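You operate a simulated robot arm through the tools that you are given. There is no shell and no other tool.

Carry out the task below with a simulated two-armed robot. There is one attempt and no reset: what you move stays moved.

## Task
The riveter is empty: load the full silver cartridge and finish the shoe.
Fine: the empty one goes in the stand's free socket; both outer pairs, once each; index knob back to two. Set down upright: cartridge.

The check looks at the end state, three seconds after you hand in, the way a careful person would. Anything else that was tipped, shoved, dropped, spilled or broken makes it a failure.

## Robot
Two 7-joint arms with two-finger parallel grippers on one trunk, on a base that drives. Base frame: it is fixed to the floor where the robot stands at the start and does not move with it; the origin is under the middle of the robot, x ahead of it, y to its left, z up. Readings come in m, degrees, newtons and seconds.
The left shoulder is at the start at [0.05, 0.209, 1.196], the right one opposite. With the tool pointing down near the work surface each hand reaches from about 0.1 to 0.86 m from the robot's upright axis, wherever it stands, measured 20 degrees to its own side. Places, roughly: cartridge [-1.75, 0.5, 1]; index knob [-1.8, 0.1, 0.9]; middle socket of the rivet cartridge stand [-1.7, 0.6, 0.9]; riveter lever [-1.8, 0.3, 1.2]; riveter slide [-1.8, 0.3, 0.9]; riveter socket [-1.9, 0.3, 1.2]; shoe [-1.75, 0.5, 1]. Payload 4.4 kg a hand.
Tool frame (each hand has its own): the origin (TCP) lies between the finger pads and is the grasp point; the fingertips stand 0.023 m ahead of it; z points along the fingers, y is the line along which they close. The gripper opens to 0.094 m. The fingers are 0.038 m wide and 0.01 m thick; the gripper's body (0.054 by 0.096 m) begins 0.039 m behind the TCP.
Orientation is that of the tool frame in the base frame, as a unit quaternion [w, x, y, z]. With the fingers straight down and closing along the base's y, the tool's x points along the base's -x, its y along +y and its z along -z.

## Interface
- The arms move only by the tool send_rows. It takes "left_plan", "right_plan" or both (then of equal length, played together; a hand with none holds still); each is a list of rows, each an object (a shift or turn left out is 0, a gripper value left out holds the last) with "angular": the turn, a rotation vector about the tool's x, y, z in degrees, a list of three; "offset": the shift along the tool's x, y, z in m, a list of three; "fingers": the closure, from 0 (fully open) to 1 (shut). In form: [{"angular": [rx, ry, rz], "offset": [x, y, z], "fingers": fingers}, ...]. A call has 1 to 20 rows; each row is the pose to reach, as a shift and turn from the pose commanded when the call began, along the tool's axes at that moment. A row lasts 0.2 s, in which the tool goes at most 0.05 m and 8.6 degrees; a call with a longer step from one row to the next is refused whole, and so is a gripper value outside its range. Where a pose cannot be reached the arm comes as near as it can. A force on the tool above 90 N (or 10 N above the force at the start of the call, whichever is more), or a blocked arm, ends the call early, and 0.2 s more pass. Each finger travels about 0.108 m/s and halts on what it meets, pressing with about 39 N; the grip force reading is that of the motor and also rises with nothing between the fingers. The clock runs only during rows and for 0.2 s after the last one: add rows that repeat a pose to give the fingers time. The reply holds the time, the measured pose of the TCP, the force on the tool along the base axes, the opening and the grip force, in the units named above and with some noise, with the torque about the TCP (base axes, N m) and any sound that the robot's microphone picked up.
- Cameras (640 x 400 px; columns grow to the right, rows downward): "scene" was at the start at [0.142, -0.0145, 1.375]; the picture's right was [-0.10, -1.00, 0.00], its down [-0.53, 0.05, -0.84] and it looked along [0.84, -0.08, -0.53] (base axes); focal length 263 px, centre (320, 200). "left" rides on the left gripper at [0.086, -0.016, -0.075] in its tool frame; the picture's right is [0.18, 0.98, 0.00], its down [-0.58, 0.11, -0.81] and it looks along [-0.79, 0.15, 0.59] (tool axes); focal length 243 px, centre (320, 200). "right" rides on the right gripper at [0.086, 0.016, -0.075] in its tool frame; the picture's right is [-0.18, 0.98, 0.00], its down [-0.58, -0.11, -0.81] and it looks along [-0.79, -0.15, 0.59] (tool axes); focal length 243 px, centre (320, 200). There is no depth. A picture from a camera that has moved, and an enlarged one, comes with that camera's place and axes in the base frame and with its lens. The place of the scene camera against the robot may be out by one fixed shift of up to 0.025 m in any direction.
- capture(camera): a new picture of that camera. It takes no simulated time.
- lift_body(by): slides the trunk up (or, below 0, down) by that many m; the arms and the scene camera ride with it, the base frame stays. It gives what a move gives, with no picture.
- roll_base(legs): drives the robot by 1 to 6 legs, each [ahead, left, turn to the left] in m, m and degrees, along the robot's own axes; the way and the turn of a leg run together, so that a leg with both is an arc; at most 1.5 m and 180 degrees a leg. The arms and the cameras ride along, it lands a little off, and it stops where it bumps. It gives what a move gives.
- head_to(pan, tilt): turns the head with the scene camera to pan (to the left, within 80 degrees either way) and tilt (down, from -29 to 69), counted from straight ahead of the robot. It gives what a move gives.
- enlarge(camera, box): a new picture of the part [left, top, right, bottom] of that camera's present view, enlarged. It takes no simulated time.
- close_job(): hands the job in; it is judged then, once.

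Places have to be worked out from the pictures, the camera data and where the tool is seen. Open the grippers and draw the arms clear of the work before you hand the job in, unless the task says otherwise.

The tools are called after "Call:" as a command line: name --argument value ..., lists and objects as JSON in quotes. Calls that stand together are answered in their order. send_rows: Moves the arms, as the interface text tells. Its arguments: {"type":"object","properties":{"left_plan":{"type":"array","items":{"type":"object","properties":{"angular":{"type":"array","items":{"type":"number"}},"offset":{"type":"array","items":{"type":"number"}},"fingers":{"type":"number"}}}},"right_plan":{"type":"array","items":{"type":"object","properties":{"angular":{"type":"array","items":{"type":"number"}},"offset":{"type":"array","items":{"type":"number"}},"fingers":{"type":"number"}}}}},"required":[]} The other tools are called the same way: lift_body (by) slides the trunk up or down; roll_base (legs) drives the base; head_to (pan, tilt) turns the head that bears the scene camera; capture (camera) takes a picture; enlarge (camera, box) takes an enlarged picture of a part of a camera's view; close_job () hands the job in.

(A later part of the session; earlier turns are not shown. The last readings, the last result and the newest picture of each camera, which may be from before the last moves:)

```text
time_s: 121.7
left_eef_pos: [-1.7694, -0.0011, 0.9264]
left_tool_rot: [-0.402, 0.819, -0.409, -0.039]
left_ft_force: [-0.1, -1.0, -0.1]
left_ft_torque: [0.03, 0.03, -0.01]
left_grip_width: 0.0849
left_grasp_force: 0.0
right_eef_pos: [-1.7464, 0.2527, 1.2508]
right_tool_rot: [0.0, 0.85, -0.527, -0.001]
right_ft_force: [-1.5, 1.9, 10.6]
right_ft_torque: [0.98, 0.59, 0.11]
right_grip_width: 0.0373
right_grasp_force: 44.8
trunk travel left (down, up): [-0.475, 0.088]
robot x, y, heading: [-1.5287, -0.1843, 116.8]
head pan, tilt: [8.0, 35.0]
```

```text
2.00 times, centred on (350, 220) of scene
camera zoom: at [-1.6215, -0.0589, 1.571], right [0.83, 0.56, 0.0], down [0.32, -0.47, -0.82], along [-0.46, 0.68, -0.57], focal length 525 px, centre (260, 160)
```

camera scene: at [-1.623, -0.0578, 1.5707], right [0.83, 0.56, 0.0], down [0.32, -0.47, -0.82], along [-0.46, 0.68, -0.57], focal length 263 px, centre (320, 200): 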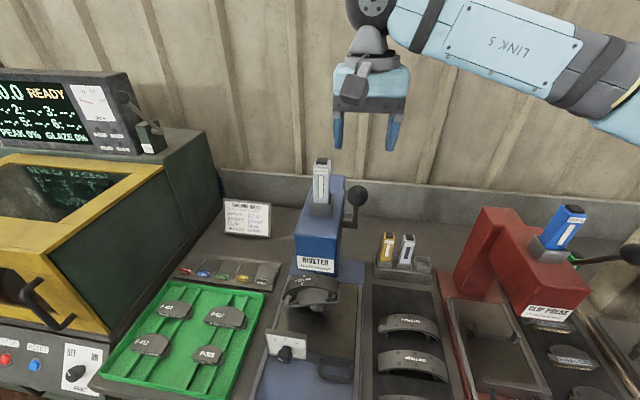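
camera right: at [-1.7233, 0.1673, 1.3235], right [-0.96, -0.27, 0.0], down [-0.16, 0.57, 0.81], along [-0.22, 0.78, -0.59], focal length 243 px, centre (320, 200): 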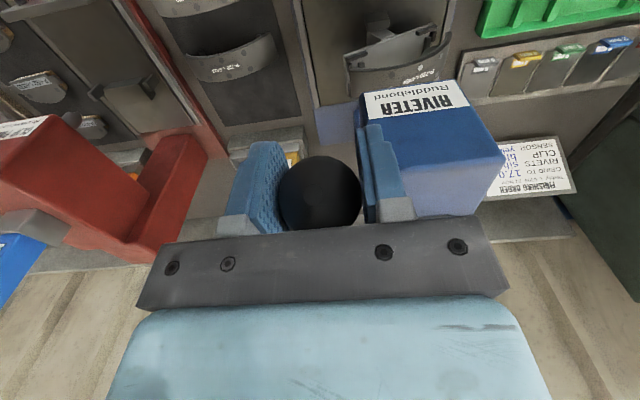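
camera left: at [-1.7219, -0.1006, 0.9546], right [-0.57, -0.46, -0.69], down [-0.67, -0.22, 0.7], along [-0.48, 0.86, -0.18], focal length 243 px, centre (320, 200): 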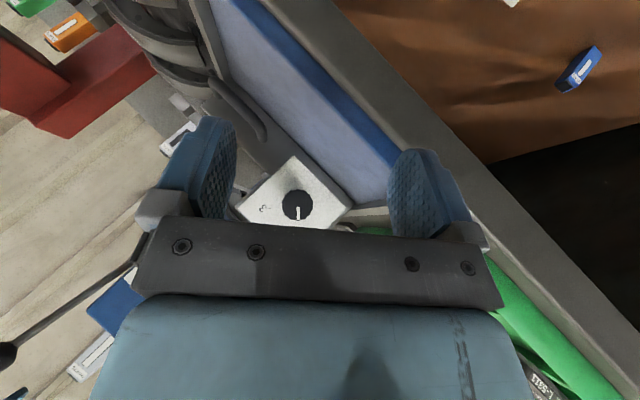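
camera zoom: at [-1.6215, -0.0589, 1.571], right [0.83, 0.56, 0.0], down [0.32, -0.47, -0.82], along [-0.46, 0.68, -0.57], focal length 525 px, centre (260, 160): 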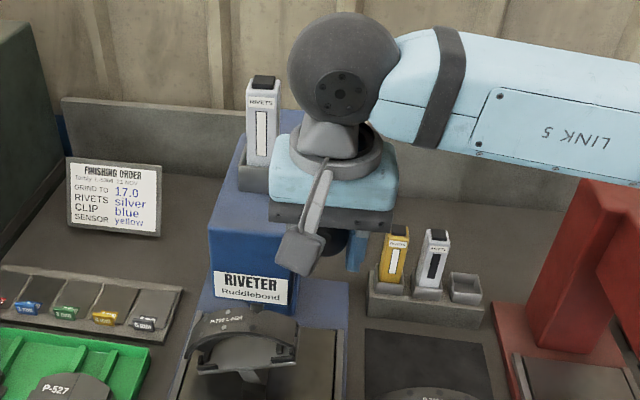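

Force stays around 11 N. I continue toward horizontal.

Call:
send_rows --right_plan '[{"offset": [0.004, 0, 0.0072]}, {"offset": [0.0077, 0, 0.0146]}, {"offset": [0.011, 0, 0.0222]}, {"offset": [0.014, 0, 0.0299]}, {"offset": [0.0167, 0, 0.0378]}, {"offset": [0.019, 0, 0.0457]}, {"offset": [0.019, 0, 0.0457]}]'

Call:
capture --camera "right"

Call:
enlarge --camera "scene" --box '[260, 160, 440, 340]'

```text
time_s: 123.3
left_eef_pos: [-1.7708, -0.0011, 0.926]
left_tool_rot: [-0.401, 0.819, -0.408, -0.04]
left_ft_force: [0.0, 0.0, 1.2]
left_ft_torque: [-0.01, -0.01, 0.02]
left_grip_width: 0.0848
left_grasp_force: 0.1
right_eef_pos: [-1.7381, 0.2351, 1.2026]
right_tool_rot: [-0.001, 0.85, -0.526, 0.0]
right_ft_force: [-7.7, -3.3, 9.8]
right_ft_torque: [1.02, 0.42, -0.01]
right_grip_width: 0.0374
right_grasp_force: 45.3
trunk travel left (down, up): [-0.475, 0.088]
robot x, y, heading: [-1.5267, -0.1854, 116.5]
head pan, tilt: [8.0, 35.0]
```

```text
taken
camera right: at [-1.7148, 0.149, 1.2772], right [-0.96, -0.27, 0.0], down [-0.16, 0.57, 0.81], along [-0.22, 0.78, -0.59], focal length 243 px, centre (320, 200)
```

right: 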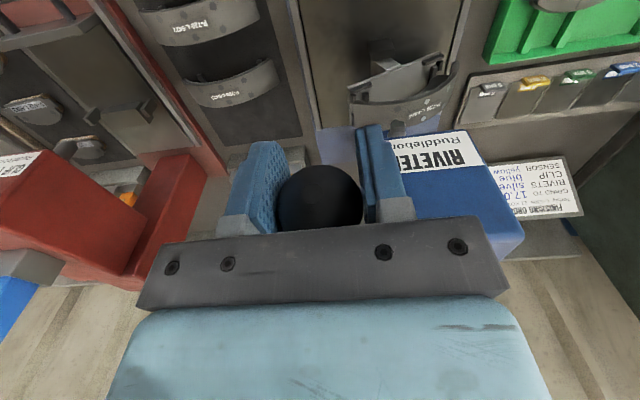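

```text
2.22 times, centred on (350, 250) of scene
camera zoom: at [-1.6228, -0.06, 1.571], right [0.83, 0.56, 0.0], down [0.32, -0.47, -0.82], along [-0.46, 0.68, -0.57], focal length 584 px, centre (253, 89)
```

zoom: 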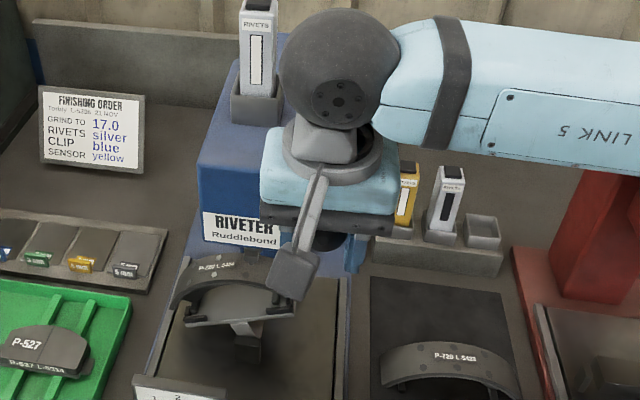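

The ball creeps a little in the pads, but the lever keeps following. I go on to about horizontal, watching force and sound.

Call:
send_rows --right_plan '[{"offset": [0.001, 0, 0.009]}, {"offset": [0.002, 0, 0.0175]}, {"offset": [0.003, 0, 0.026]}, {"offset": [0.003, 0, 0.0345]}, {"offset": [0.003, 0, 0.0345]}]'

Call:
capture --camera "right"

Call:
enlarge --camera "scene" --box '[260, 160, 440, 340]'

```text
time_s: 124.5
left_eef_pos: [-1.7697, -0.0023, 0.9264]
left_tool_rot: [-0.402, 0.819, -0.408, -0.039]
left_ft_force: [0.4, -0.9, 0.5]
left_ft_torque: [0.02, 0.0, -0.01]
left_grip_width: 0.0845
left_grasp_force: 0.0
right_eef_pos: [-1.7359, 0.23, 1.17]
right_tool_rot: [-0.001, 0.85, -0.527, -0.002]
right_ft_force: [-8.3, -18.4, 13.3]
right_ft_torque: [0.91, 0.44, 0.11]
right_grip_width: 0.0373
right_grasp_force: 44.9
trunk travel left (down, up): [-0.475, 0.088]
robot x, y, heading: [-1.5289, -0.185, 116.5]
head pan, tilt: [8.0, 35.0]
```

```text
taken
camera right: at [-1.7123, 0.144, 1.2447], right [-0.96, -0.27, 0.0], down [-0.16, 0.57, 0.81], along [-0.22, 0.78, -0.59], focal length 243 px, centre (320, 200)
```

right: 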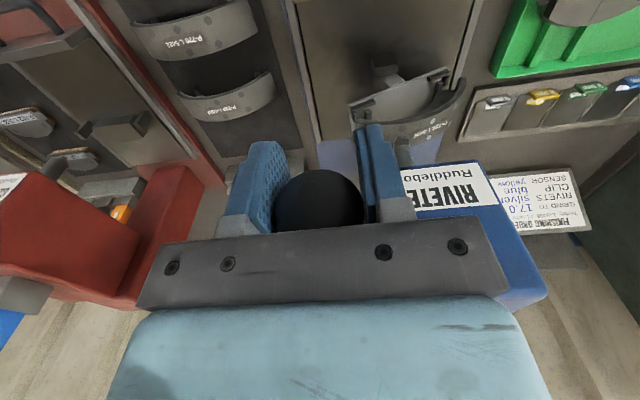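

```text
2.22 times, centred on (350, 250) of scene
camera zoom: at [-1.6229, -0.0628, 1.5713], right [0.83, 0.56, 0.0], down [0.32, -0.47, -0.82], along [-0.46, 0.68, -0.57], focal length 584 px, centre (253, 89)
```

zoom: 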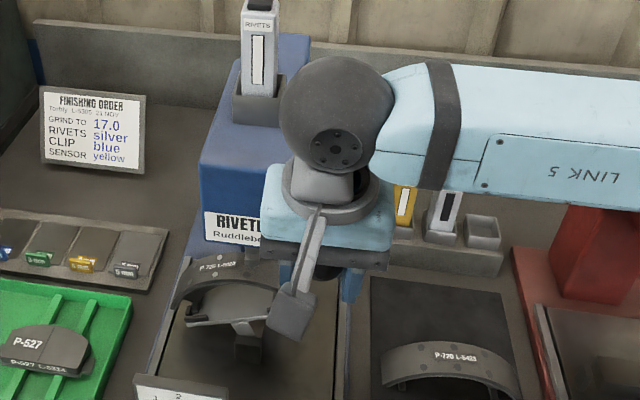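

A radial push-back of 13 N shows my arc is slightly too tight; I ease 8 mm toward me while continuing down.

Call:
send_rows --right_plan '[{"offset": [0.004, 0, 0.007]}, {"offset": [0.008, 0, 0.015]}, {"offset": [0.009, 0, 0.023]}, {"offset": [0.009, 0, 0.031]}, {"offset": [0.009, 0, 0.031]}]'

Call:
capture --camera "right"

Call:
enlarge --camera "scene" --box '[260, 160, 440, 340]'

```text
time_s: 125.7
left_eef_pos: [-1.7717, 0.0002, 0.9252]
left_tool_rot: [-0.402, 0.819, -0.407, -0.039]
left_ft_force: [0.4, 0.0, 0.7]
left_ft_torque: [0.0, -0.01, -0.02]
left_grip_width: 0.0845
left_grasp_force: 0.1
right_eef_pos: [-1.7341, 0.2236, 1.136]
right_tool_rot: [-0.001, 0.849, -0.528, -0.001]
right_ft_force: [-16.8, 7.5, 12.1]
right_ft_torque: [0.92, 0.18, 0.0]
right_grip_width: 0.0373
right_grasp_force: 44.8
trunk travel left (down, up): [-0.475, 0.088]
robot x, y, heading: [-1.5288, -0.1877, 116.4]
head pan, tilt: [8.0, 35.0]
```

```text
taken
camera right: at [-1.7102, 0.1389, 1.2107], right [-0.96, -0.27, 0.0], down [-0.16, 0.57, 0.81], along [-0.22, 0.78, -0.59], focal length 243 px, centre (320, 200)
```

right: 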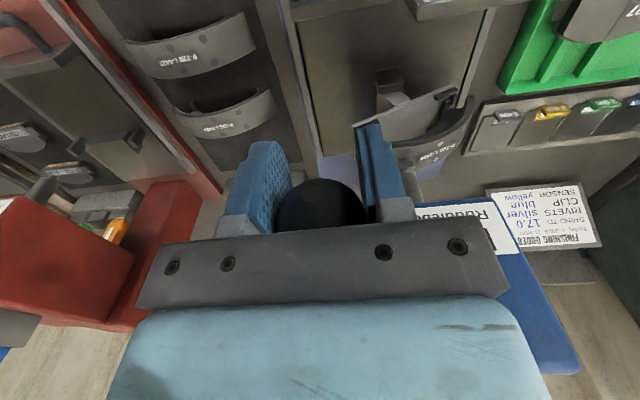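

```text
2.22 times, centred on (350, 250) of scene
camera zoom: at [-1.6241, -0.058, 1.5707], right [0.83, 0.56, 0.0], down [0.33, -0.47, -0.82], along [-0.46, 0.68, -0.57], focal length 584 px, centre (253, 89)
```

zoom: 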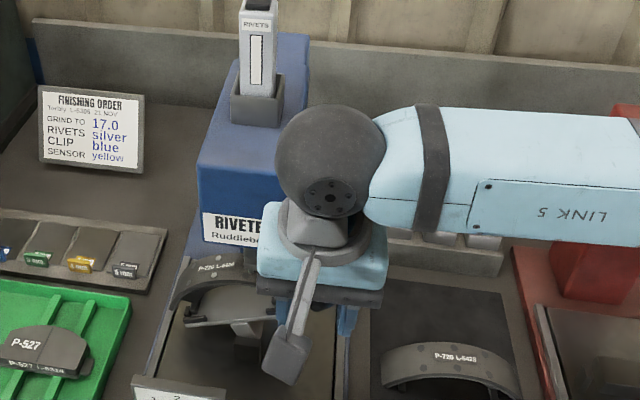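

Still following at ~12 N, lever about horizontal. I continue downward to find the end of the stroke.

Call:
send_rows --right_plan '[{"offset": [0, 0, 0.008]}, {"offset": [0, 0, 0.016]}, {"offset": [-0.001, 0, 0.024]}, {"offset": [-0.002, 0, 0.032]}, {"offset": [-0.002, 0, 0.032]}]'

Call:
capture --camera "right"

Call:
enlarge --camera "scene" --box '[260, 180, 440, 360]'

```text
time_s: 126.9
left_eef_pos: [-1.7704, -0.001, 0.9269]
left_tool_rot: [-0.402, 0.819, -0.407, -0.04]
left_ft_force: [0.3, -0.8, 0.2]
left_ft_torque: [0.03, -0.01, 0.01]
left_grip_width: 0.0847
left_grasp_force: 0.1
right_eef_pos: [-1.7336, 0.2234, 1.1049]
right_tool_rot: [-0.001, 0.85, -0.527, -0.001]
right_ft_force: [-11.8, -5.4, 14.1]
right_ft_torque: [1.09, 0.3, 0.13]
right_grip_width: 0.0375
right_grasp_force: 44.9
trunk travel left (down, up): [-0.475, 0.088]
robot x, y, heading: [-1.5283, -0.1852, 116.5]
head pan, tilt: [8.0, 35.0]
```

```text
taken
camera right: at [-1.7096, 0.1383, 1.1788], right [-0.96, -0.27, 0.0], down [-0.16, 0.57, 0.81], along [-0.22, 0.78, -0.59], focal length 243 px, centre (320, 200)
```

right: 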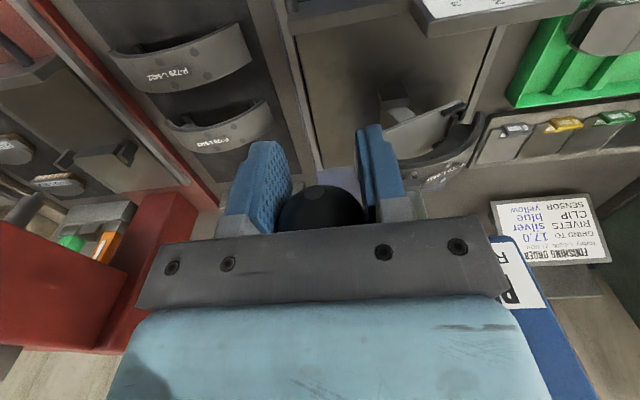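

```text
2.22 times, centred on (350, 270) of scene
camera zoom: at [-1.6232, -0.0604, 1.571], right [0.83, 0.56, 0.0], down [0.32, -0.47, -0.82], along [-0.46, 0.68, -0.57], focal length 584 px, centre (253, 44)
```

zoom: 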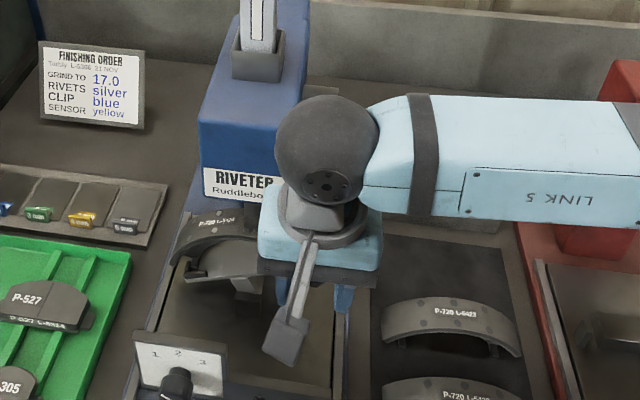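

No stop yet at ~98°. I follow the arc further down.

Call:
send_rows --right_plan '[{"offset": [-0.001, 0, 0.008]}, {"offset": [-0.003, 0, 0.016]}, {"offset": [-0.005, 0, 0.024]}, {"offset": [-0.007, 0, 0.032]}, {"offset": [-0.007, 0, 0.032]}]'

Call:
capture --camera "right"

Call:
enlarge --camera "scene" --box '[260, 180, 440, 360]'

```text
time_s: 127.6
left_eef_pos: [-1.7664, -0.0035, 0.9282]
left_tool_rot: [-0.402, 0.818, -0.409, -0.042]
left_ft_force: [0.1, 0.0, -0.6]
left_ft_torque: [-0.01, -0.01, 0.02]
left_grip_width: 0.0846
left_grasp_force: 0.0
right_eef_pos: [-1.7333, 0.225, 1.1016]
right_tool_rot: [0.002, 0.851, -0.525, -0.01]
right_ft_force: [18.2, -20.3, 48.1]
right_ft_torque: [0.71, 0.31, 0.17]
right_grip_width: 0.0372
right_grasp_force: 45.0
trunk travel left (down, up): [-0.475, 0.088]
robot x, y, heading: [-1.5252, -0.1895, 116.1]
head pan, tilt: [8.0, 35.0]
stopped in row 3 (right hand): the force on the tool passed its limit at 98 N (the readings are from after the stop); the commanded pose is now the measured one
```

```text
taken
camera right: at [-1.7084, 0.1389, 1.1735], right [-0.96, -0.28, 0.02], down [-0.15, 0.56, 0.81], along [-0.24, 0.78, -0.58], focal length 243 px, centre (320, 200)
```

right: 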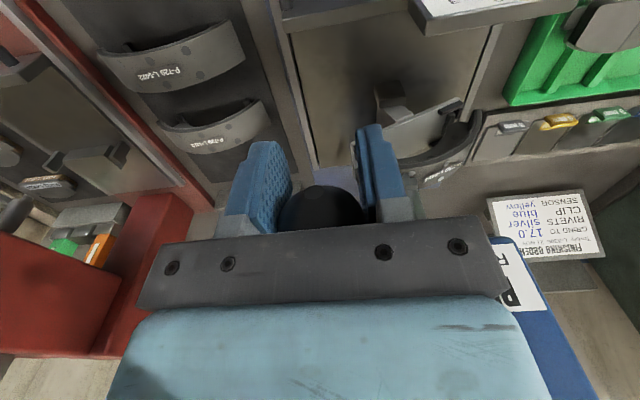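

```text
2.22 times, centred on (350, 270) of scene
camera zoom: at [-1.6153, -0.0644, 1.5719], right [0.83, 0.56, 0.0], down [0.32, -0.47, -0.82], along [-0.46, 0.68, -0.57], focal length 584 px, centre (253, 44)
```

zoom: 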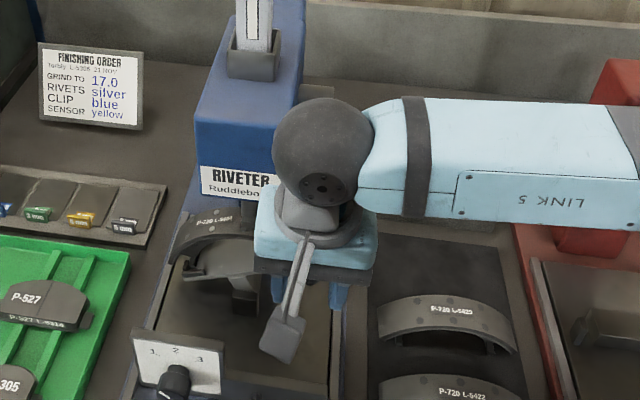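

A hard stop at 98 N: the bottom of the stroke. I now bring the lever back up along the same arc.

Call:
send_rows --right_plan '[{"offset": [0.001, 0, -0.013]}, {"offset": [0.0018, 0, -0.0264]}, {"offset": [0.001, 0, -0.043]}, {"offset": [-0.001, 0, -0.0593]}, {"offset": [-0.005, 0, -0.0755]}, {"offset": [-0.0096, 0, -0.0912]}, {"offset": [-0.016, 0, -0.1065]}, {"offset": [-0.0236, 0, -0.1211]}, {"offset": [-0.0325, 0, -0.135]}, {"offset": [-0.0425, 0, -0.1482]}, {"offset": [-0.0425, 0, -0.1482]}]'

Call:
capture --camera "right"

Call:
enlarge --camera "scene" --box '[260, 120, 440, 320]'

```text
time_s: 130.0
left_eef_pos: [-1.7694, -0.0024, 0.9271]
left_tool_rot: [-0.401, 0.819, -0.408, -0.04]
left_ft_force: [-0.4, -0.2, 0.3]
left_ft_torque: [0.02, -0.03, 0.01]
left_grip_width: 0.0845
left_grasp_force: 0.1
right_eef_pos: [-1.7543, 0.2676, 1.2435]
right_tool_rot: [0.001, 0.85, -0.527, -0.007]
right_ft_force: [7.7, -10.9, 5.7]
right_ft_torque: [-0.73, -0.45, 0.05]
right_grip_width: 0.0372
right_grasp_force: 45.0
trunk travel left (down, up): [-0.475, 0.088]
robot x, y, heading: [-1.5277, -0.1852, 116.3]
head pan, tilt: [8.0, 35.0]
```

```text
taken
camera right: at [-1.7299, 0.1818, 1.316], right [-0.96, -0.27, 0.01], down [-0.15, 0.56, 0.81], along [-0.23, 0.78, -0.58], focal length 243 px, centre (320, 200)
```

right: 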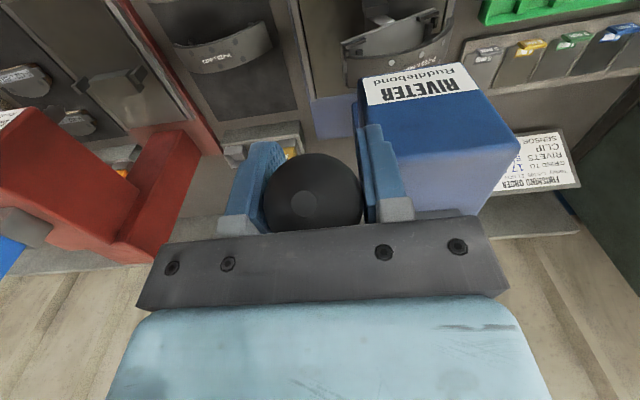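

```text
2.00 times, centred on (350, 220) of scene
camera zoom: at [-1.6198, -0.0609, 1.5713], right [0.83, 0.56, 0.0], down [0.32, -0.47, -0.82], along [-0.46, 0.68, -0.57], focal length 525 px, centre (260, 160)
```

zoom: 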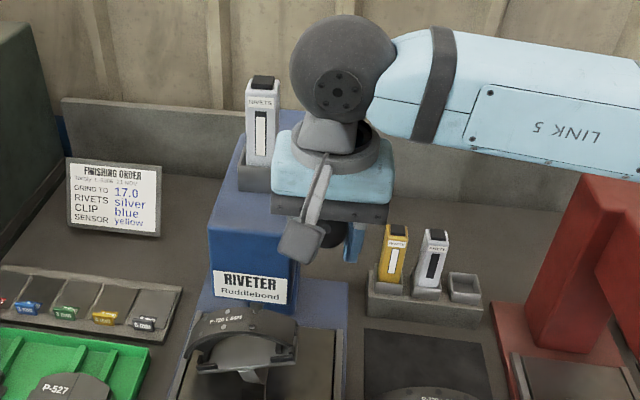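

The lever holds by friction and the ball has crept to the edge of the pads (15 mm toward me, 18 mm up). I open slightly, re-centre on it and close again.

Call:
send_rows --right_plan '[{"fingers": 0.5}, {"fingers": 0.42}, {"offset": [0.008, 0, -0.01], "fingers": 0.42}, {"offset": [0.015, 0, -0.018], "fingers": 0.42}, {"offset": [0.015, 0, -0.018], "fingers": 0.42}]'

Call:
capture --camera "right"

```text
time_s: 131.2
left_eef_pos: [-1.7698, -0.0006, 0.9259]
left_tool_rot: [-0.402, 0.819, -0.408, -0.04]
left_ft_force: [-0.9, 0.1, -1.1]
left_ft_torque: [-0.03, -0.01, 0.0]
left_grip_width: 0.0847
left_grasp_force: 0.1
right_eef_pos: [-1.749, 0.2537, 1.2603]
right_tool_rot: [0.001, 0.85, -0.527, -0.005]
right_ft_force: [-0.8, -0.3, 4.4]
right_ft_torque: [0.11, 0.04, -0.01]
right_grip_width: 0.0544
right_grasp_force: 0.0
trunk travel left (down, up): [-0.475, 0.088]
robot x, y, heading: [-1.529, -0.1862, 116.5]
head pan, tilt: [8.0, 35.0]
```

```text
taken
camera right: at [-1.7245, 0.1687, 1.3336], right [-0.96, -0.27, 0.01], down [-0.15, 0.57, 0.81], along [-0.23, 0.78, -0.59], focal length 243 px, centre (320, 200)
```

right: 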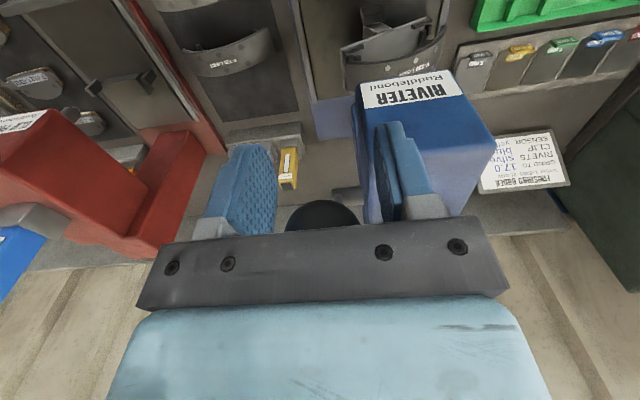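

After opening, the lever springs up against the palm, so it self-returns. I raise the hand along the arc and let the lever follow to its rest.

Call:
send_rows --right_plan '[{"offset": [-0.012, 0, -0.013], "fingers": 0.35}, {"offset": [-0.025, 0, -0.026], "fingers": 0.3}, {"offset": [-0.04, 0, -0.038], "fingers": 0.3}, {"offset": [-0.0525, 0, -0.047], "fingers": 0.3}, {"offset": [-0.0525, 0, -0.047], "fingers": 0.3}]'

Call:
capture --camera "right"

Call:
enlarge --camera "scene" --box '[260, 120, 440, 320]'

```text
time_s: 132.4
left_eef_pos: [-1.7682, 0.0, 0.9265]
left_tool_rot: [-0.401, 0.819, -0.408, -0.038]
left_ft_force: [-0.5, 0.0, 0.0]
left_ft_torque: [-0.01, 0.02, -0.02]
left_grip_width: 0.0846
left_grasp_force: 0.1
right_eef_pos: [-1.7673, 0.3032, 1.3072]
right_tool_rot: [0.001, 0.85, -0.526, -0.006]
right_ft_force: [0.7, 0.5, -0.4]
right_ft_torque: [0.0, 0.03, 0.0]
right_grip_width: 0.0659
right_grasp_force: 0.0
trunk travel left (down, up): [-0.475, 0.088]
robot x, y, heading: [-1.5317, -0.1859, 116.3]
head pan, tilt: [8.0, 35.0]
```

```text
taken
camera right: at [-1.7446, 0.2168, 1.3806], right [-0.96, -0.27, 0.01], down [-0.15, 0.57, 0.81], along [-0.23, 0.78, -0.59], focal length 243 px, centre (320, 200)
```

right: 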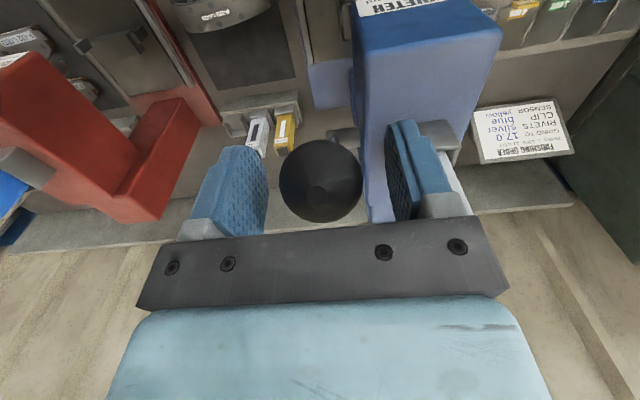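

```text
2.00 times, centred on (350, 220) of scene
camera zoom: at [-1.6214, -0.0582, 1.5709], right [0.83, 0.56, 0.0], down [0.32, -0.47, -0.82], along [-0.46, 0.68, -0.57], focal length 525 px, centre (260, 160)
```

zoom: 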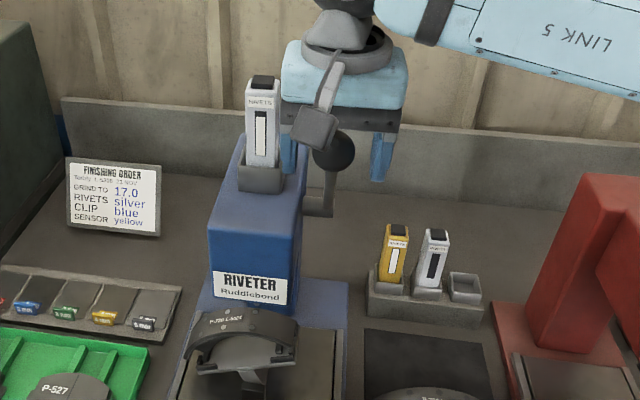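

The lever is back at rest. I check the shoe for the newly set pair.

Call:
enlarge --camera "scene" --box '[275, 250, 355, 310]'

Call:
enlarge --camera "scene" --box '[300, 150, 340, 220]'

```text
6.67 times, centred on (315, 280) of scene
camera zoom: at [-1.6214, -0.0582, 1.5709], right [0.83, 0.56, 0.0], down [0.32, -0.47, -0.82], along [-0.46, 0.68, -0.57], focal length 1751 px, centre (353, -333)
```

zoom: 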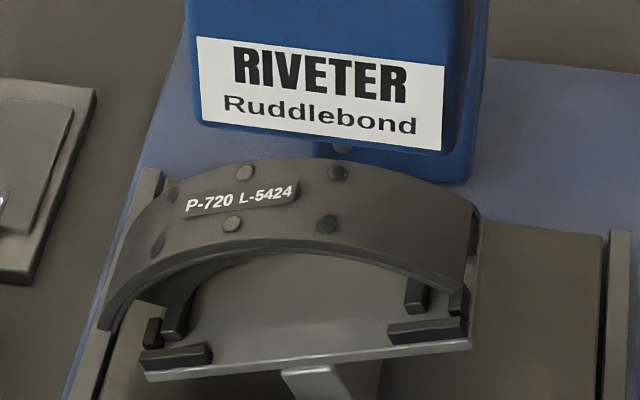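

```text
5.71 times, centred on (320, 185) of scene
camera zoom: at [-1.6214, -0.0582, 1.5709], right [0.83, 0.56, 0.0], down [0.32, -0.47, -0.82], along [-0.46, 0.68, -0.57], focal length 1500 px, centre (320, 286)
```

zoom: 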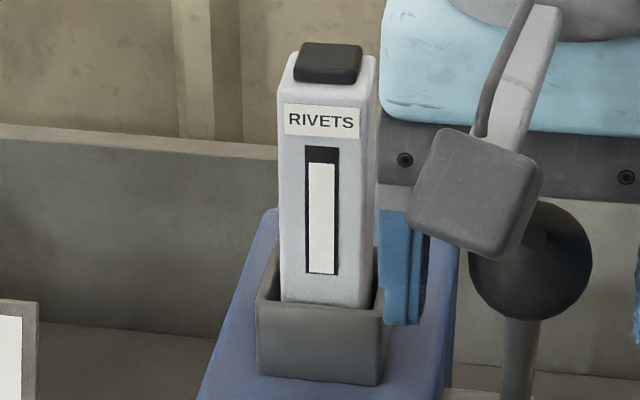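

The stroke worked: the right pair now shows set rivet heads and the cartridge level dropped. Next the index: the left hand goes back to the knob in the same grip orientation.

Call:
send_rows --left_plan '[{"offset": [-0.035, 0, 0.02], "angular": [2.7, 0, -1.6]}, {"offset": [-0.069, 0, 0.04], "angular": [5.46, 0, -3.15]}, {"offset": [-0.095, 0, 0.055], "angular": [5.46, 0, -3.15]}, {"offset": [-0.112, 0, 0.065], "angular": [5.46, 0, -3.15]}, {"offset": [-0.121, 0, 0.07], "angular": [5.46, 0, -3.15]}, {"offset": [-0.121, 0, 0.07], "angular": [5.46, 0, -3.15]}]'

Call:
capture --camera "left"

```text
time_s: 133.8
left_eef_pos: [-1.8318, 0.1275, 0.9259]
left_tool_rot: [-0.44, 0.81, -0.387, -0.008]
left_ft_force: [-1.7, -0.2, 2.6]
left_ft_torque: [-0.03, 0.1, 0.0]
left_grip_width: 0.0843
left_grasp_force: 0.1
right_eef_pos: [-1.7686, 0.3015, 1.3078]
right_tool_rot: [0.002, 0.85, -0.527, -0.006]
right_ft_force: [0.1, -1.0, 0.3]
right_ft_torque: [0.01, -0.05, 0.03]
right_grip_width: 0.0658
right_grasp_force: 0.1
trunk travel left (down, up): [-0.475, 0.088]
robot x, y, heading: [-1.5301, -0.182, 116.6]
head pan, tilt: [8.0, 35.0]
```

```text
taken
camera left: at [-1.7866, 0.024, 0.9539], right [-0.49, -0.42, -0.76], down [-0.74, -0.26, 0.62], along [-0.46, 0.87, -0.19], focal length 243 px, centre (320, 200)
```

left: 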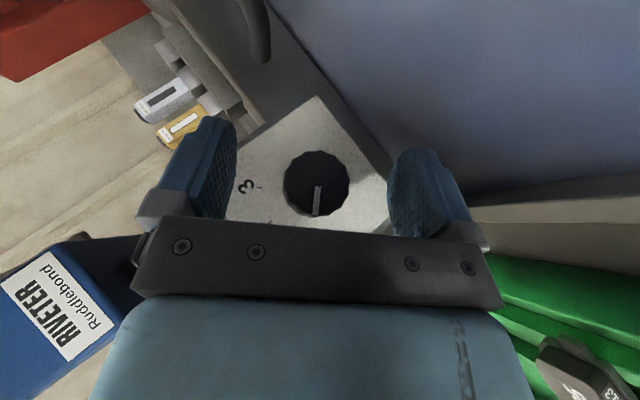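

Knob centred to 2 mm. I grip and turn clockwise, first 45° back toward 2.

Call:
send_rows --left_plan '[{"offset": [0, -0.0015, 0], "fingers": 0.4}, {"offset": [0, -0.0015, 0], "fingers": 0.55}, {"offset": [0, -0.0015, 0], "fingers": 0.65}, {"offset": [0, -0.0015, 0], "fingers": 0.8}, {"offset": [0, -0.0015, 0], "fingers": 0.8}]'

Call:
send_rows --left_plan '[{"angular": [-4.33, 0, 2.5]}, {"angular": [-8.66, 0, 5.0]}, {"angular": [-12.99, 0, 7.5]}, {"angular": [-17.32, 0, 10.0]}, {"angular": [-21.65, 0, 12.5]}, {"angular": [-25.98, 0, 15.0]}, {"angular": [-30.31, 0, 17.5]}, {"angular": [-34.64, 0, 20.0]}, {"angular": [-38.97, 0, 22.5]}, {"angular": [-38.97, 0, 22.5]}]'

Call:
capture --camera "left"

Call:
enlarge --camera "scene" --box '[220, 240, 400, 400]'

```text
time_s: 135.0
left_eef_pos: [-1.832, 0.1263, 0.9257]
left_tool_rot: [-0.441, 0.81, -0.387, -0.009]
left_ft_force: [-3.0, -4.5, -8.1]
left_ft_torque: [-0.03, -0.02, 0.34]
left_grip_width: 0.0337
left_grasp_force: 45.4
right_eef_pos: [-1.7689, 0.3015, 1.3072]
right_tool_rot: [0.001, 0.85, -0.527, -0.006]
right_ft_force: [0.3, 0.0, 0.2]
right_ft_torque: [0.0, -0.01, 0.02]
right_grip_width: 0.0659
right_grasp_force: 0.0
trunk travel left (down, up): [-0.475, 0.088]
robot x, y, heading: [-1.5286, -0.1864, 116.2]
head pan, tilt: [8.0, 35.0]
```

```text
time_s: 137.2
left_eef_pos: [-1.8302, 0.1269, 0.9265]
left_tool_rot: [-0.136, 0.821, -0.509, -0.22]
left_ft_force: [-1.2, -0.8, -9.6]
left_ft_torque: [0.56, 0.23, -0.03]
left_grip_width: 0.0337
left_grasp_force: 45.3
right_eef_pos: [-1.7704, 0.3026, 1.3068]
right_tool_rot: [0.002, 0.85, -0.527, -0.005]
right_ft_force: [-1.1, -0.3, 0.6]
right_ft_torque: [0.01, 0.02, 0.01]
right_grip_width: 0.0657
right_grasp_force: 0.1
trunk travel left (down, up): [-0.475, 0.088]
robot x, y, heading: [-1.5285, -0.1848, 116.4]
head pan, tilt: [8.0, 35.0]
```

```text
taken
camera left: at [-1.7675, 0.0325, 0.9502], right [-0.81, -0.58, -0.09], down [-0.14, 0.04, 0.99], along [-0.57, 0.81, -0.12], focal length 243 px, centre (320, 200)
```

left: 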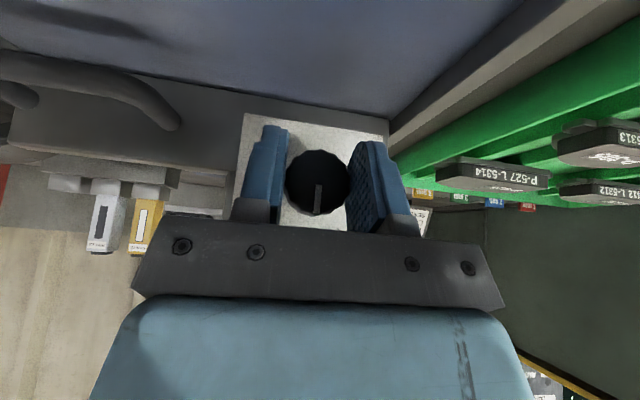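

```text
2.50 times, centred on (310, 320) of scene
camera zoom: at [-1.6224, -0.0576, 1.5707], right [0.83, 0.56, 0.0], down [0.32, -0.47, -0.82], along [-0.46, 0.68, -0.57], focal length 656 px, centre (345, -100)
```

zoom: 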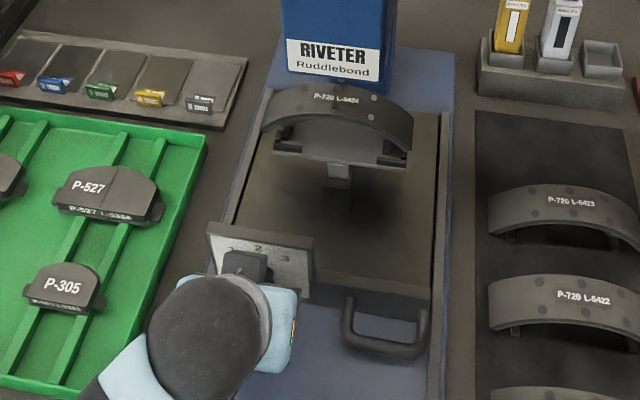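

The shoe is level again, and the newly set right pair shows bright heads. I continue clockwise 45° to position 3.

Call:
send_rows --left_plan '[{"angular": [-4.33, 0, 2.5]}, {"angular": [-8.66, 0, 5.0]}, {"angular": [-12.99, 0, 7.5]}, {"angular": [-17.32, 0, 10.0]}, {"angular": [-21.65, 0, 12.5]}, {"angular": [-21.65, 0, 12.5]}]'

Call:
capture --camera "left"

Call:
capture --camera "scene"

```text
time_s: 138.6
left_eef_pos: [-1.8308, 0.1252, 0.9269]
left_tool_rot: [0.046, 0.769, -0.547, -0.328]
left_ft_force: [46.9, 6.8, -14.2]
left_ft_torque: [-0.46, -0.32, -1.36]
left_grip_width: 0.0335
left_grasp_force: 44.5
right_eef_pos: [-1.7656, 0.3027, 1.3062]
right_tool_rot: [0.004, 0.85, -0.527, -0.007]
right_ft_force: [0.0, -0.3, -0.6]
right_ft_torque: [-0.01, 0.0, -0.01]
right_grip_width: 0.0658
right_grasp_force: 0.0
trunk travel left (down, up): [-0.475, 0.088]
robot x, y, heading: [-1.5294, -0.1853, 116.4]
head pan, tilt: [8.0, 35.0]
```

```text
taken
camera left: at [-1.7605, 0.0363, 0.9407], right [-0.76, -0.55, 0.34], down [0.25, 0.23, 0.94], along [-0.6, 0.8, -0.04], focal length 243 px, centre (320, 200)
```

left: 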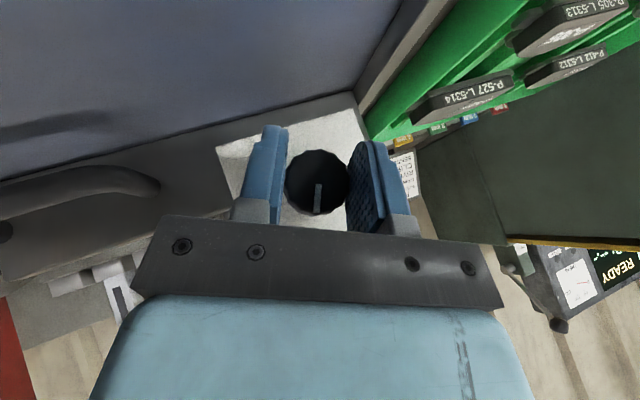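

```text
taken
camera scene: at [-1.6158, -0.0562, 1.571], right [0.83, 0.56, 0.0], down [0.32, -0.48, -0.82], along [-0.46, 0.68, -0.57], focal length 263 px, centre (320, 200)
```

scene: 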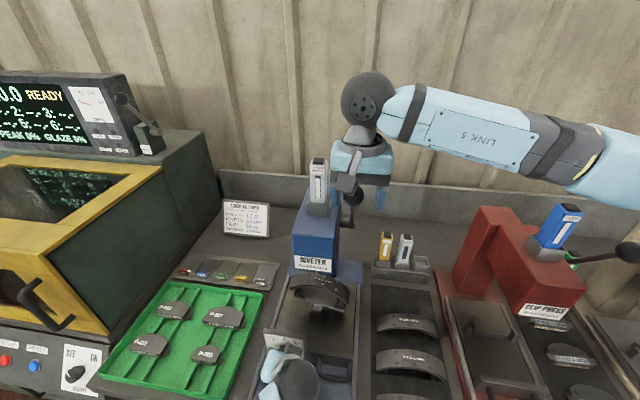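

At 25° clockwise a 45 N sideways load builds up: the left wrist is running out of range leaning right. I turn back to 2, release, and will regrip with the hand pre-rotated 45° counter-clockwise so the turn to 3 ends upright.

Call:
send_rows --left_plan '[{"angular": [4.33, 0, -2.5]}, {"angular": [8.66, 0, -5.0]}, {"angular": [12.99, 0, -7.5]}, {"angular": [17.32, 0, -10.0]}, {"angular": [21.65, 0, -12.5]}, {"angular": [21.65, 0, -12.5]}]'

Call:
capture --camera "left"

Call:
enlarge --camera "scene" --box '[220, 240, 400, 400]'

```text
time_s: 139.0
left_eef_pos: [-1.8328, 0.1289, 0.923]
left_tool_rot: [0.024, 0.774, -0.549, -0.315]
left_ft_force: [48.0, 6.6, 4.8]
left_ft_torque: [-0.22, 0.03, -0.78]
left_grip_width: 0.0336
left_grasp_force: 45.1
right_eef_pos: [-1.7633, 0.3019, 1.3102]
right_tool_rot: [0.002, 0.849, -0.529, -0.008]
right_ft_force: [0.0, -0.5, 0.2]
right_ft_torque: [0.03, -0.03, 0.01]
right_grip_width: 0.0659
right_grasp_force: 0.0
trunk travel left (down, up): [-0.475, 0.088]
robot x, y, heading: [-1.5274, -0.1875, 116.1]
head pan, tilt: [8.0, 35.0]
stopped in row 1 (left hand): the force on the tool passed its limit at 98 N (the readings are from after the stop); the commanded pose is now the measured one
```

```text
taken
camera left: at [-1.7649, 0.0372, 0.939], right [-0.78, -0.55, 0.29], down [0.21, 0.21, 0.96], along [-0.59, 0.81, -0.05], focal length 243 px, centre (320, 200)
```

left: 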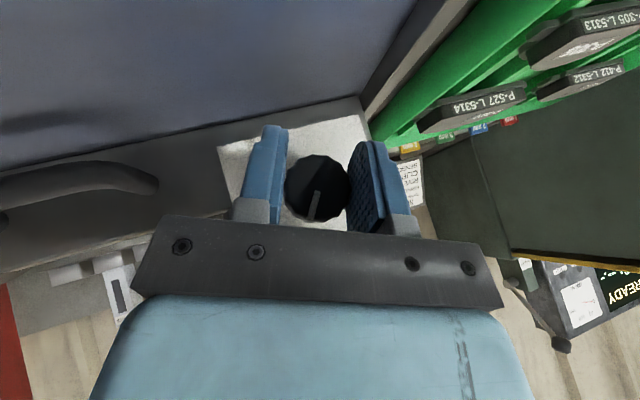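

```text
2.50 times, centred on (310, 320) of scene
camera zoom: at [-1.6166, -0.0594, 1.5718], right [0.83, 0.56, 0.0], down [0.32, -0.47, -0.82], along [-0.46, 0.68, -0.57], focal length 656 px, centre (345, -100)
```

zoom: 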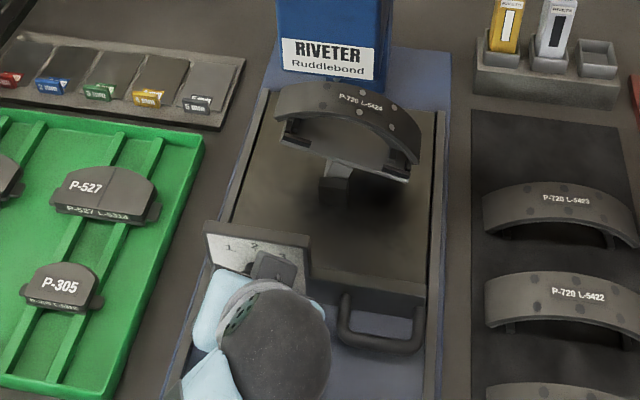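

The load hit the limit even when turning back, so the arm is at an awkward limit here. I simply release the knob.

Call:
send_rows --left_plan '[{"fingers": 0.62}, {"fingers": 0.5}, {"fingers": 0.35}, {"fingers": 0.2}, {"fingers": 0.1}]'

Call:
capture --camera "left"

Call:
enlarge --camera "scene" --box '[220, 240, 400, 400]'

```text
time_s: 140.2
left_eef_pos: [-1.8384, 0.128, 0.9226]
left_tool_rot: [0.026, 0.777, -0.545, -0.315]
left_ft_force: [-0.3, -0.2, -1.0]
left_ft_torque: [0.04, 0.02, 0.0]
left_grip_width: 0.0848
left_grasp_force: 0.1
right_eef_pos: [-1.7684, 0.303, 1.307]
right_tool_rot: [0.001, 0.85, -0.528, -0.006]
right_ft_force: [-0.4, -0.1, 0.9]
right_ft_torque: [0.02, 0.0, 0.01]
right_grip_width: 0.0658
right_grasp_force: 0.1
trunk travel left (down, up): [-0.475, 0.088]
robot x, y, heading: [-1.5283, -0.1878, 116.2]
head pan, tilt: [8.0, 35.0]
```

```text
taken
camera left: at [-1.7689, 0.0374, 0.9377], right [-0.78, -0.56, 0.29], down [0.21, 0.21, 0.95], along [-0.6, 0.8, -0.05], focal length 243 px, centre (320, 200)
```

left: 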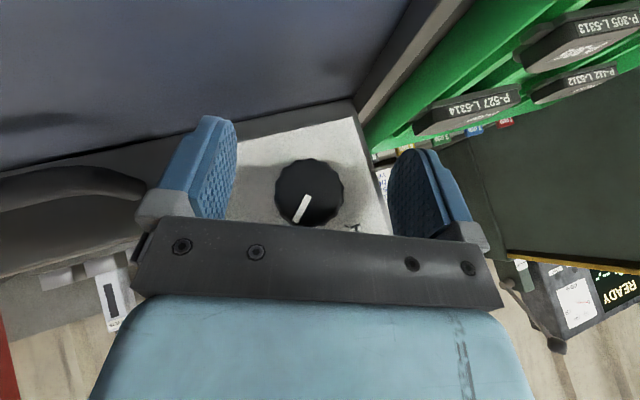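

```text
2.50 times, centred on (310, 320) of scene
camera zoom: at [-1.6203, -0.0581, 1.5708], right [0.83, 0.56, 0.0], down [0.32, -0.47, -0.82], along [-0.46, 0.68, -0.57], focal length 656 px, centre (345, -100)
```

zoom: 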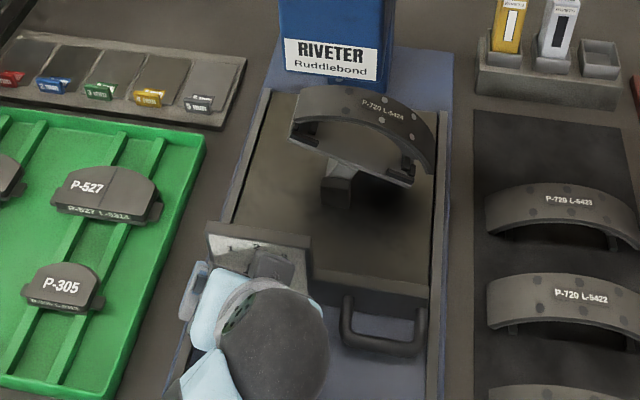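

Released at just past halfway, the index snapped by its detent to 3 and the left pair is now coming under the punch. I retreat the left hand and verify.

Call:
send_rows --left_plan '[{"offset": [0.026, 0, -0.015]}, {"offset": [0.052, 0, -0.03]}, {"offset": [0.087, 0, -0.05]}, {"offset": [0.121, 0, -0.07]}, {"offset": [0.121, 0, -0.07]}]'

Call:
enlarge --camera "scene" --box '[265, 325, 315, 370]'

Call:
enlarge --camera "scene" --box '[275, 250, 355, 310]'

Call:
capture --camera "left"

```text
time_s: 140.8
left_eef_pos: [-1.8555, 0.1213, 0.9429]
left_tool_rot: [0.031, 0.767, -0.532, -0.357]
left_ft_force: [34.9, 8.9, -19.8]
left_ft_torque: [-0.35, -0.3, -1.03]
left_grip_width: 0.0944
left_grasp_force: 10.8
right_eef_pos: [-1.7626, 0.305, 1.3073]
right_tool_rot: [0.002, 0.849, -0.529, -0.007]
right_ft_force: [0.2, -0.6, 0.2]
right_ft_torque: [0.04, -0.03, -0.02]
right_grip_width: 0.0658
right_grasp_force: 0.1
trunk travel left (down, up): [-0.475, 0.088]
robot x, y, heading: [-1.5244, -0.1845, 115.9]
head pan, tilt: [8.0, 35.0]
stopped in row 3 (left hand): the force on the tool passed its limit at 123 N (the readings are from after the stop); the commanded pose is now the measured one
```

```text
8.89 times, centred on (290, 348) of scene
camera zoom: at [-1.6164, -0.0565, 1.5708], right [0.83, 0.56, 0.0], down [0.32, -0.48, -0.82], along [-0.46, 0.68, -0.57], focal length 2334 px, centre (587, -1111)
```

zoom: 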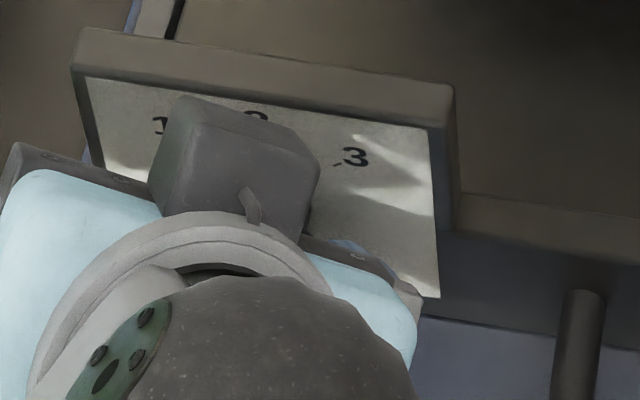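

```text
6.67 times, centred on (315, 280) of scene
camera zoom: at [-1.6164, -0.0565, 1.5708], right [0.83, 0.56, 0.0], down [0.32, -0.48, -0.82], along [-0.46, 0.68, -0.57], focal length 1751 px, centre (353, -333)
```

zoom: 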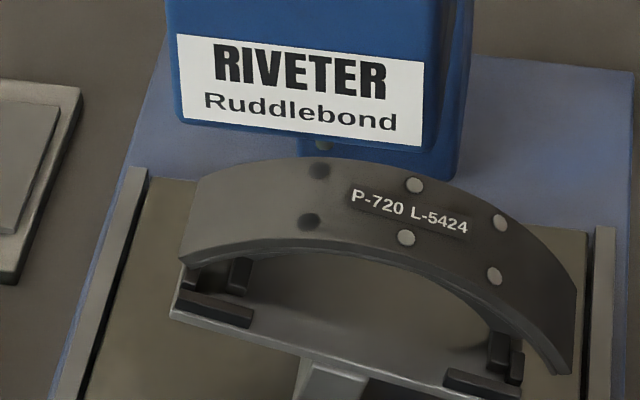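

```text
taken
camera left: at [-1.7847, 0.0296, 0.9481], right [-0.75, -0.58, 0.33], down [0.28, 0.17, 0.95], along [-0.6, 0.8, 0.03], focal length 243 px, centre (320, 200)
```

left: 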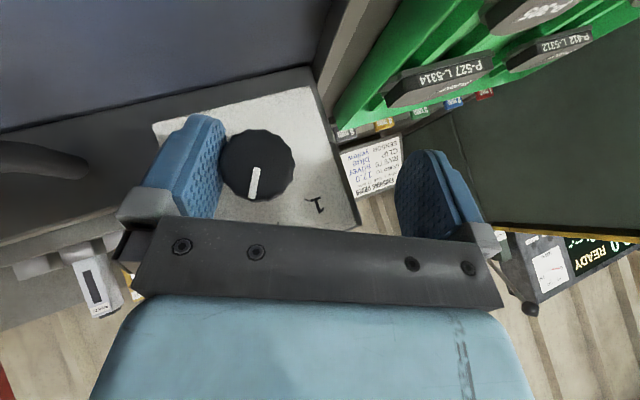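

The arm cannot follow backward in this leaning pose and drifted left so the right finger presses the knob. Rotating the hand counter-clockwise relieves that contact geometrically and returns to the comfortable range, so I do that in place.

Call:
send_rows --left_plan '[{"angular": [3.46, 0, -2.0], "fingers": 0}, {"angular": [6.93, 0, -4.0], "fingers": 0}, {"angular": [10.39, 0, -6.0], "fingers": 0}, {"angular": [10.39, 0, -6.0], "fingers": 0}]'

Call:
capture --camera "left"

Call:
capture --camera "scene"

```text
time_s: 141.8
left_eef_pos: [-1.8564, 0.1198, 0.9433]
left_tool_rot: [-0.055, 0.793, -0.521, -0.312]
left_ft_force: [42.5, 2.0, -10.8]
left_ft_torque: [-0.09, -0.52, -1.48]
left_grip_width: 0.0943
left_grasp_force: 0.6
right_eef_pos: [-1.7612, 0.3044, 1.3083]
right_tool_rot: [0.003, 0.849, -0.529, -0.006]
right_ft_force: [-0.2, -0.1, -0.1]
right_ft_torque: [0.01, 0.01, -0.02]
right_grip_width: 0.0659
right_grasp_force: 0.1
trunk travel left (down, up): [-0.475, 0.088]
robot x, y, heading: [-1.5265, -0.1882, 116.1]
head pan, tilt: [8.0, 35.0]
```

```text
taken
camera left: at [-1.7885, 0.0277, 0.9529], right [-0.8, -0.59, 0.13], down [0.11, 0.08, 0.99], along [-0.6, 0.8, 0.0], focal length 243 px, centre (320, 200)
```

left: 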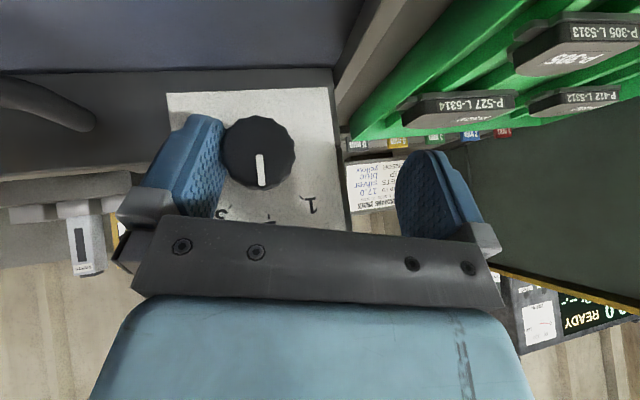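

```text
taken
camera scene: at [-1.6145, -0.0569, 1.5712], right [0.83, 0.56, 0.0], down [0.32, -0.48, -0.82], along [-0.46, 0.68, -0.57], focal length 263 px, centre (320, 200)
```

scene: 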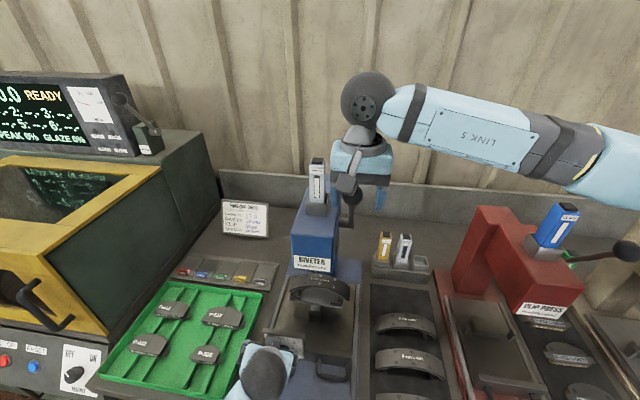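

The hand is still pressing the knob sideways (42 N) and has dragged it back toward 2. I withdraw upward along the finger axis while shifting right to release the contact.

Call:
send_rows --left_plan '[{"offset": [0, -0.008, 0], "fingers": 0}, {"offset": [0, -0.014, 0], "fingers": 0}, {"offset": [0, -0.018, -0.005], "fingers": 0}, {"offset": [0, -0.018, -0.005], "fingers": 0}]'

Call:
capture --camera "left"

Call:
enlarge --camera "scene" --box '[220, 240, 400, 400]'

```text
time_s: 142.6
left_eef_pos: [-1.8581, 0.12, 0.9425]
left_tool_rot: [-0.053, 0.787, -0.525, -0.318]
left_ft_force: [58.7, -3.6, -3.1]
left_ft_torque: [-0.33, -1.38, -2.17]
left_grip_width: 0.0941
left_grasp_force: 0.5
right_eef_pos: [-1.7584, 0.3015, 1.3094]
right_tool_rot: [0.002, 0.848, -0.53, -0.008]
right_ft_force: [0.7, -0.1, -0.7]
right_ft_torque: [0.0, -0.05, 0.04]
right_grip_width: 0.0658
right_grasp_force: 0.1
trunk travel left (down, up): [-0.475, 0.088]
robot x, y, heading: [-1.5259, -0.1857, 116.0]
head pan, tilt: [8.0, 35.0]
stopped in row 3 (left hand): the force on the tool passed its limit at 95 N (the readings are from after the stop); the commanded pose is now the measured one
```

```text
taken
camera left: at [-1.7899, 0.0272, 0.9517], right [-0.8, -0.58, 0.14], down [0.12, 0.08, 0.99], along [-0.59, 0.81, 0.01], focal length 243 px, centre (320, 200)
```

left: 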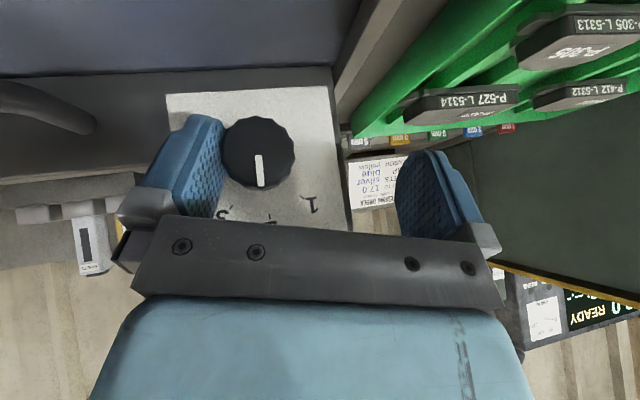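

```text
2.50 times, centred on (310, 320) of scene
camera zoom: at [-1.6127, -0.0599, 1.5718], right [0.83, 0.56, 0.0], down [0.32, -0.47, -0.82], along [-0.46, 0.68, -0.57], focal length 656 px, centre (345, -100)
```

zoom: 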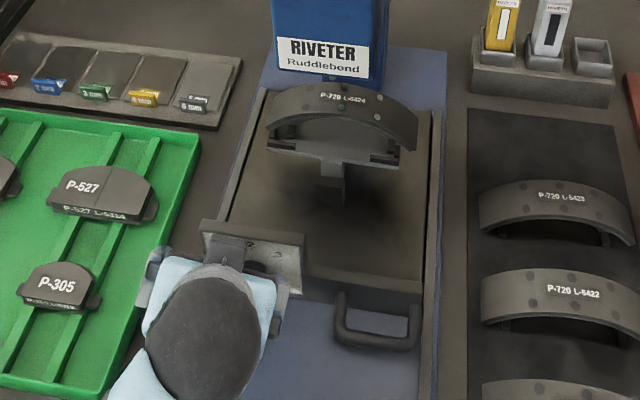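

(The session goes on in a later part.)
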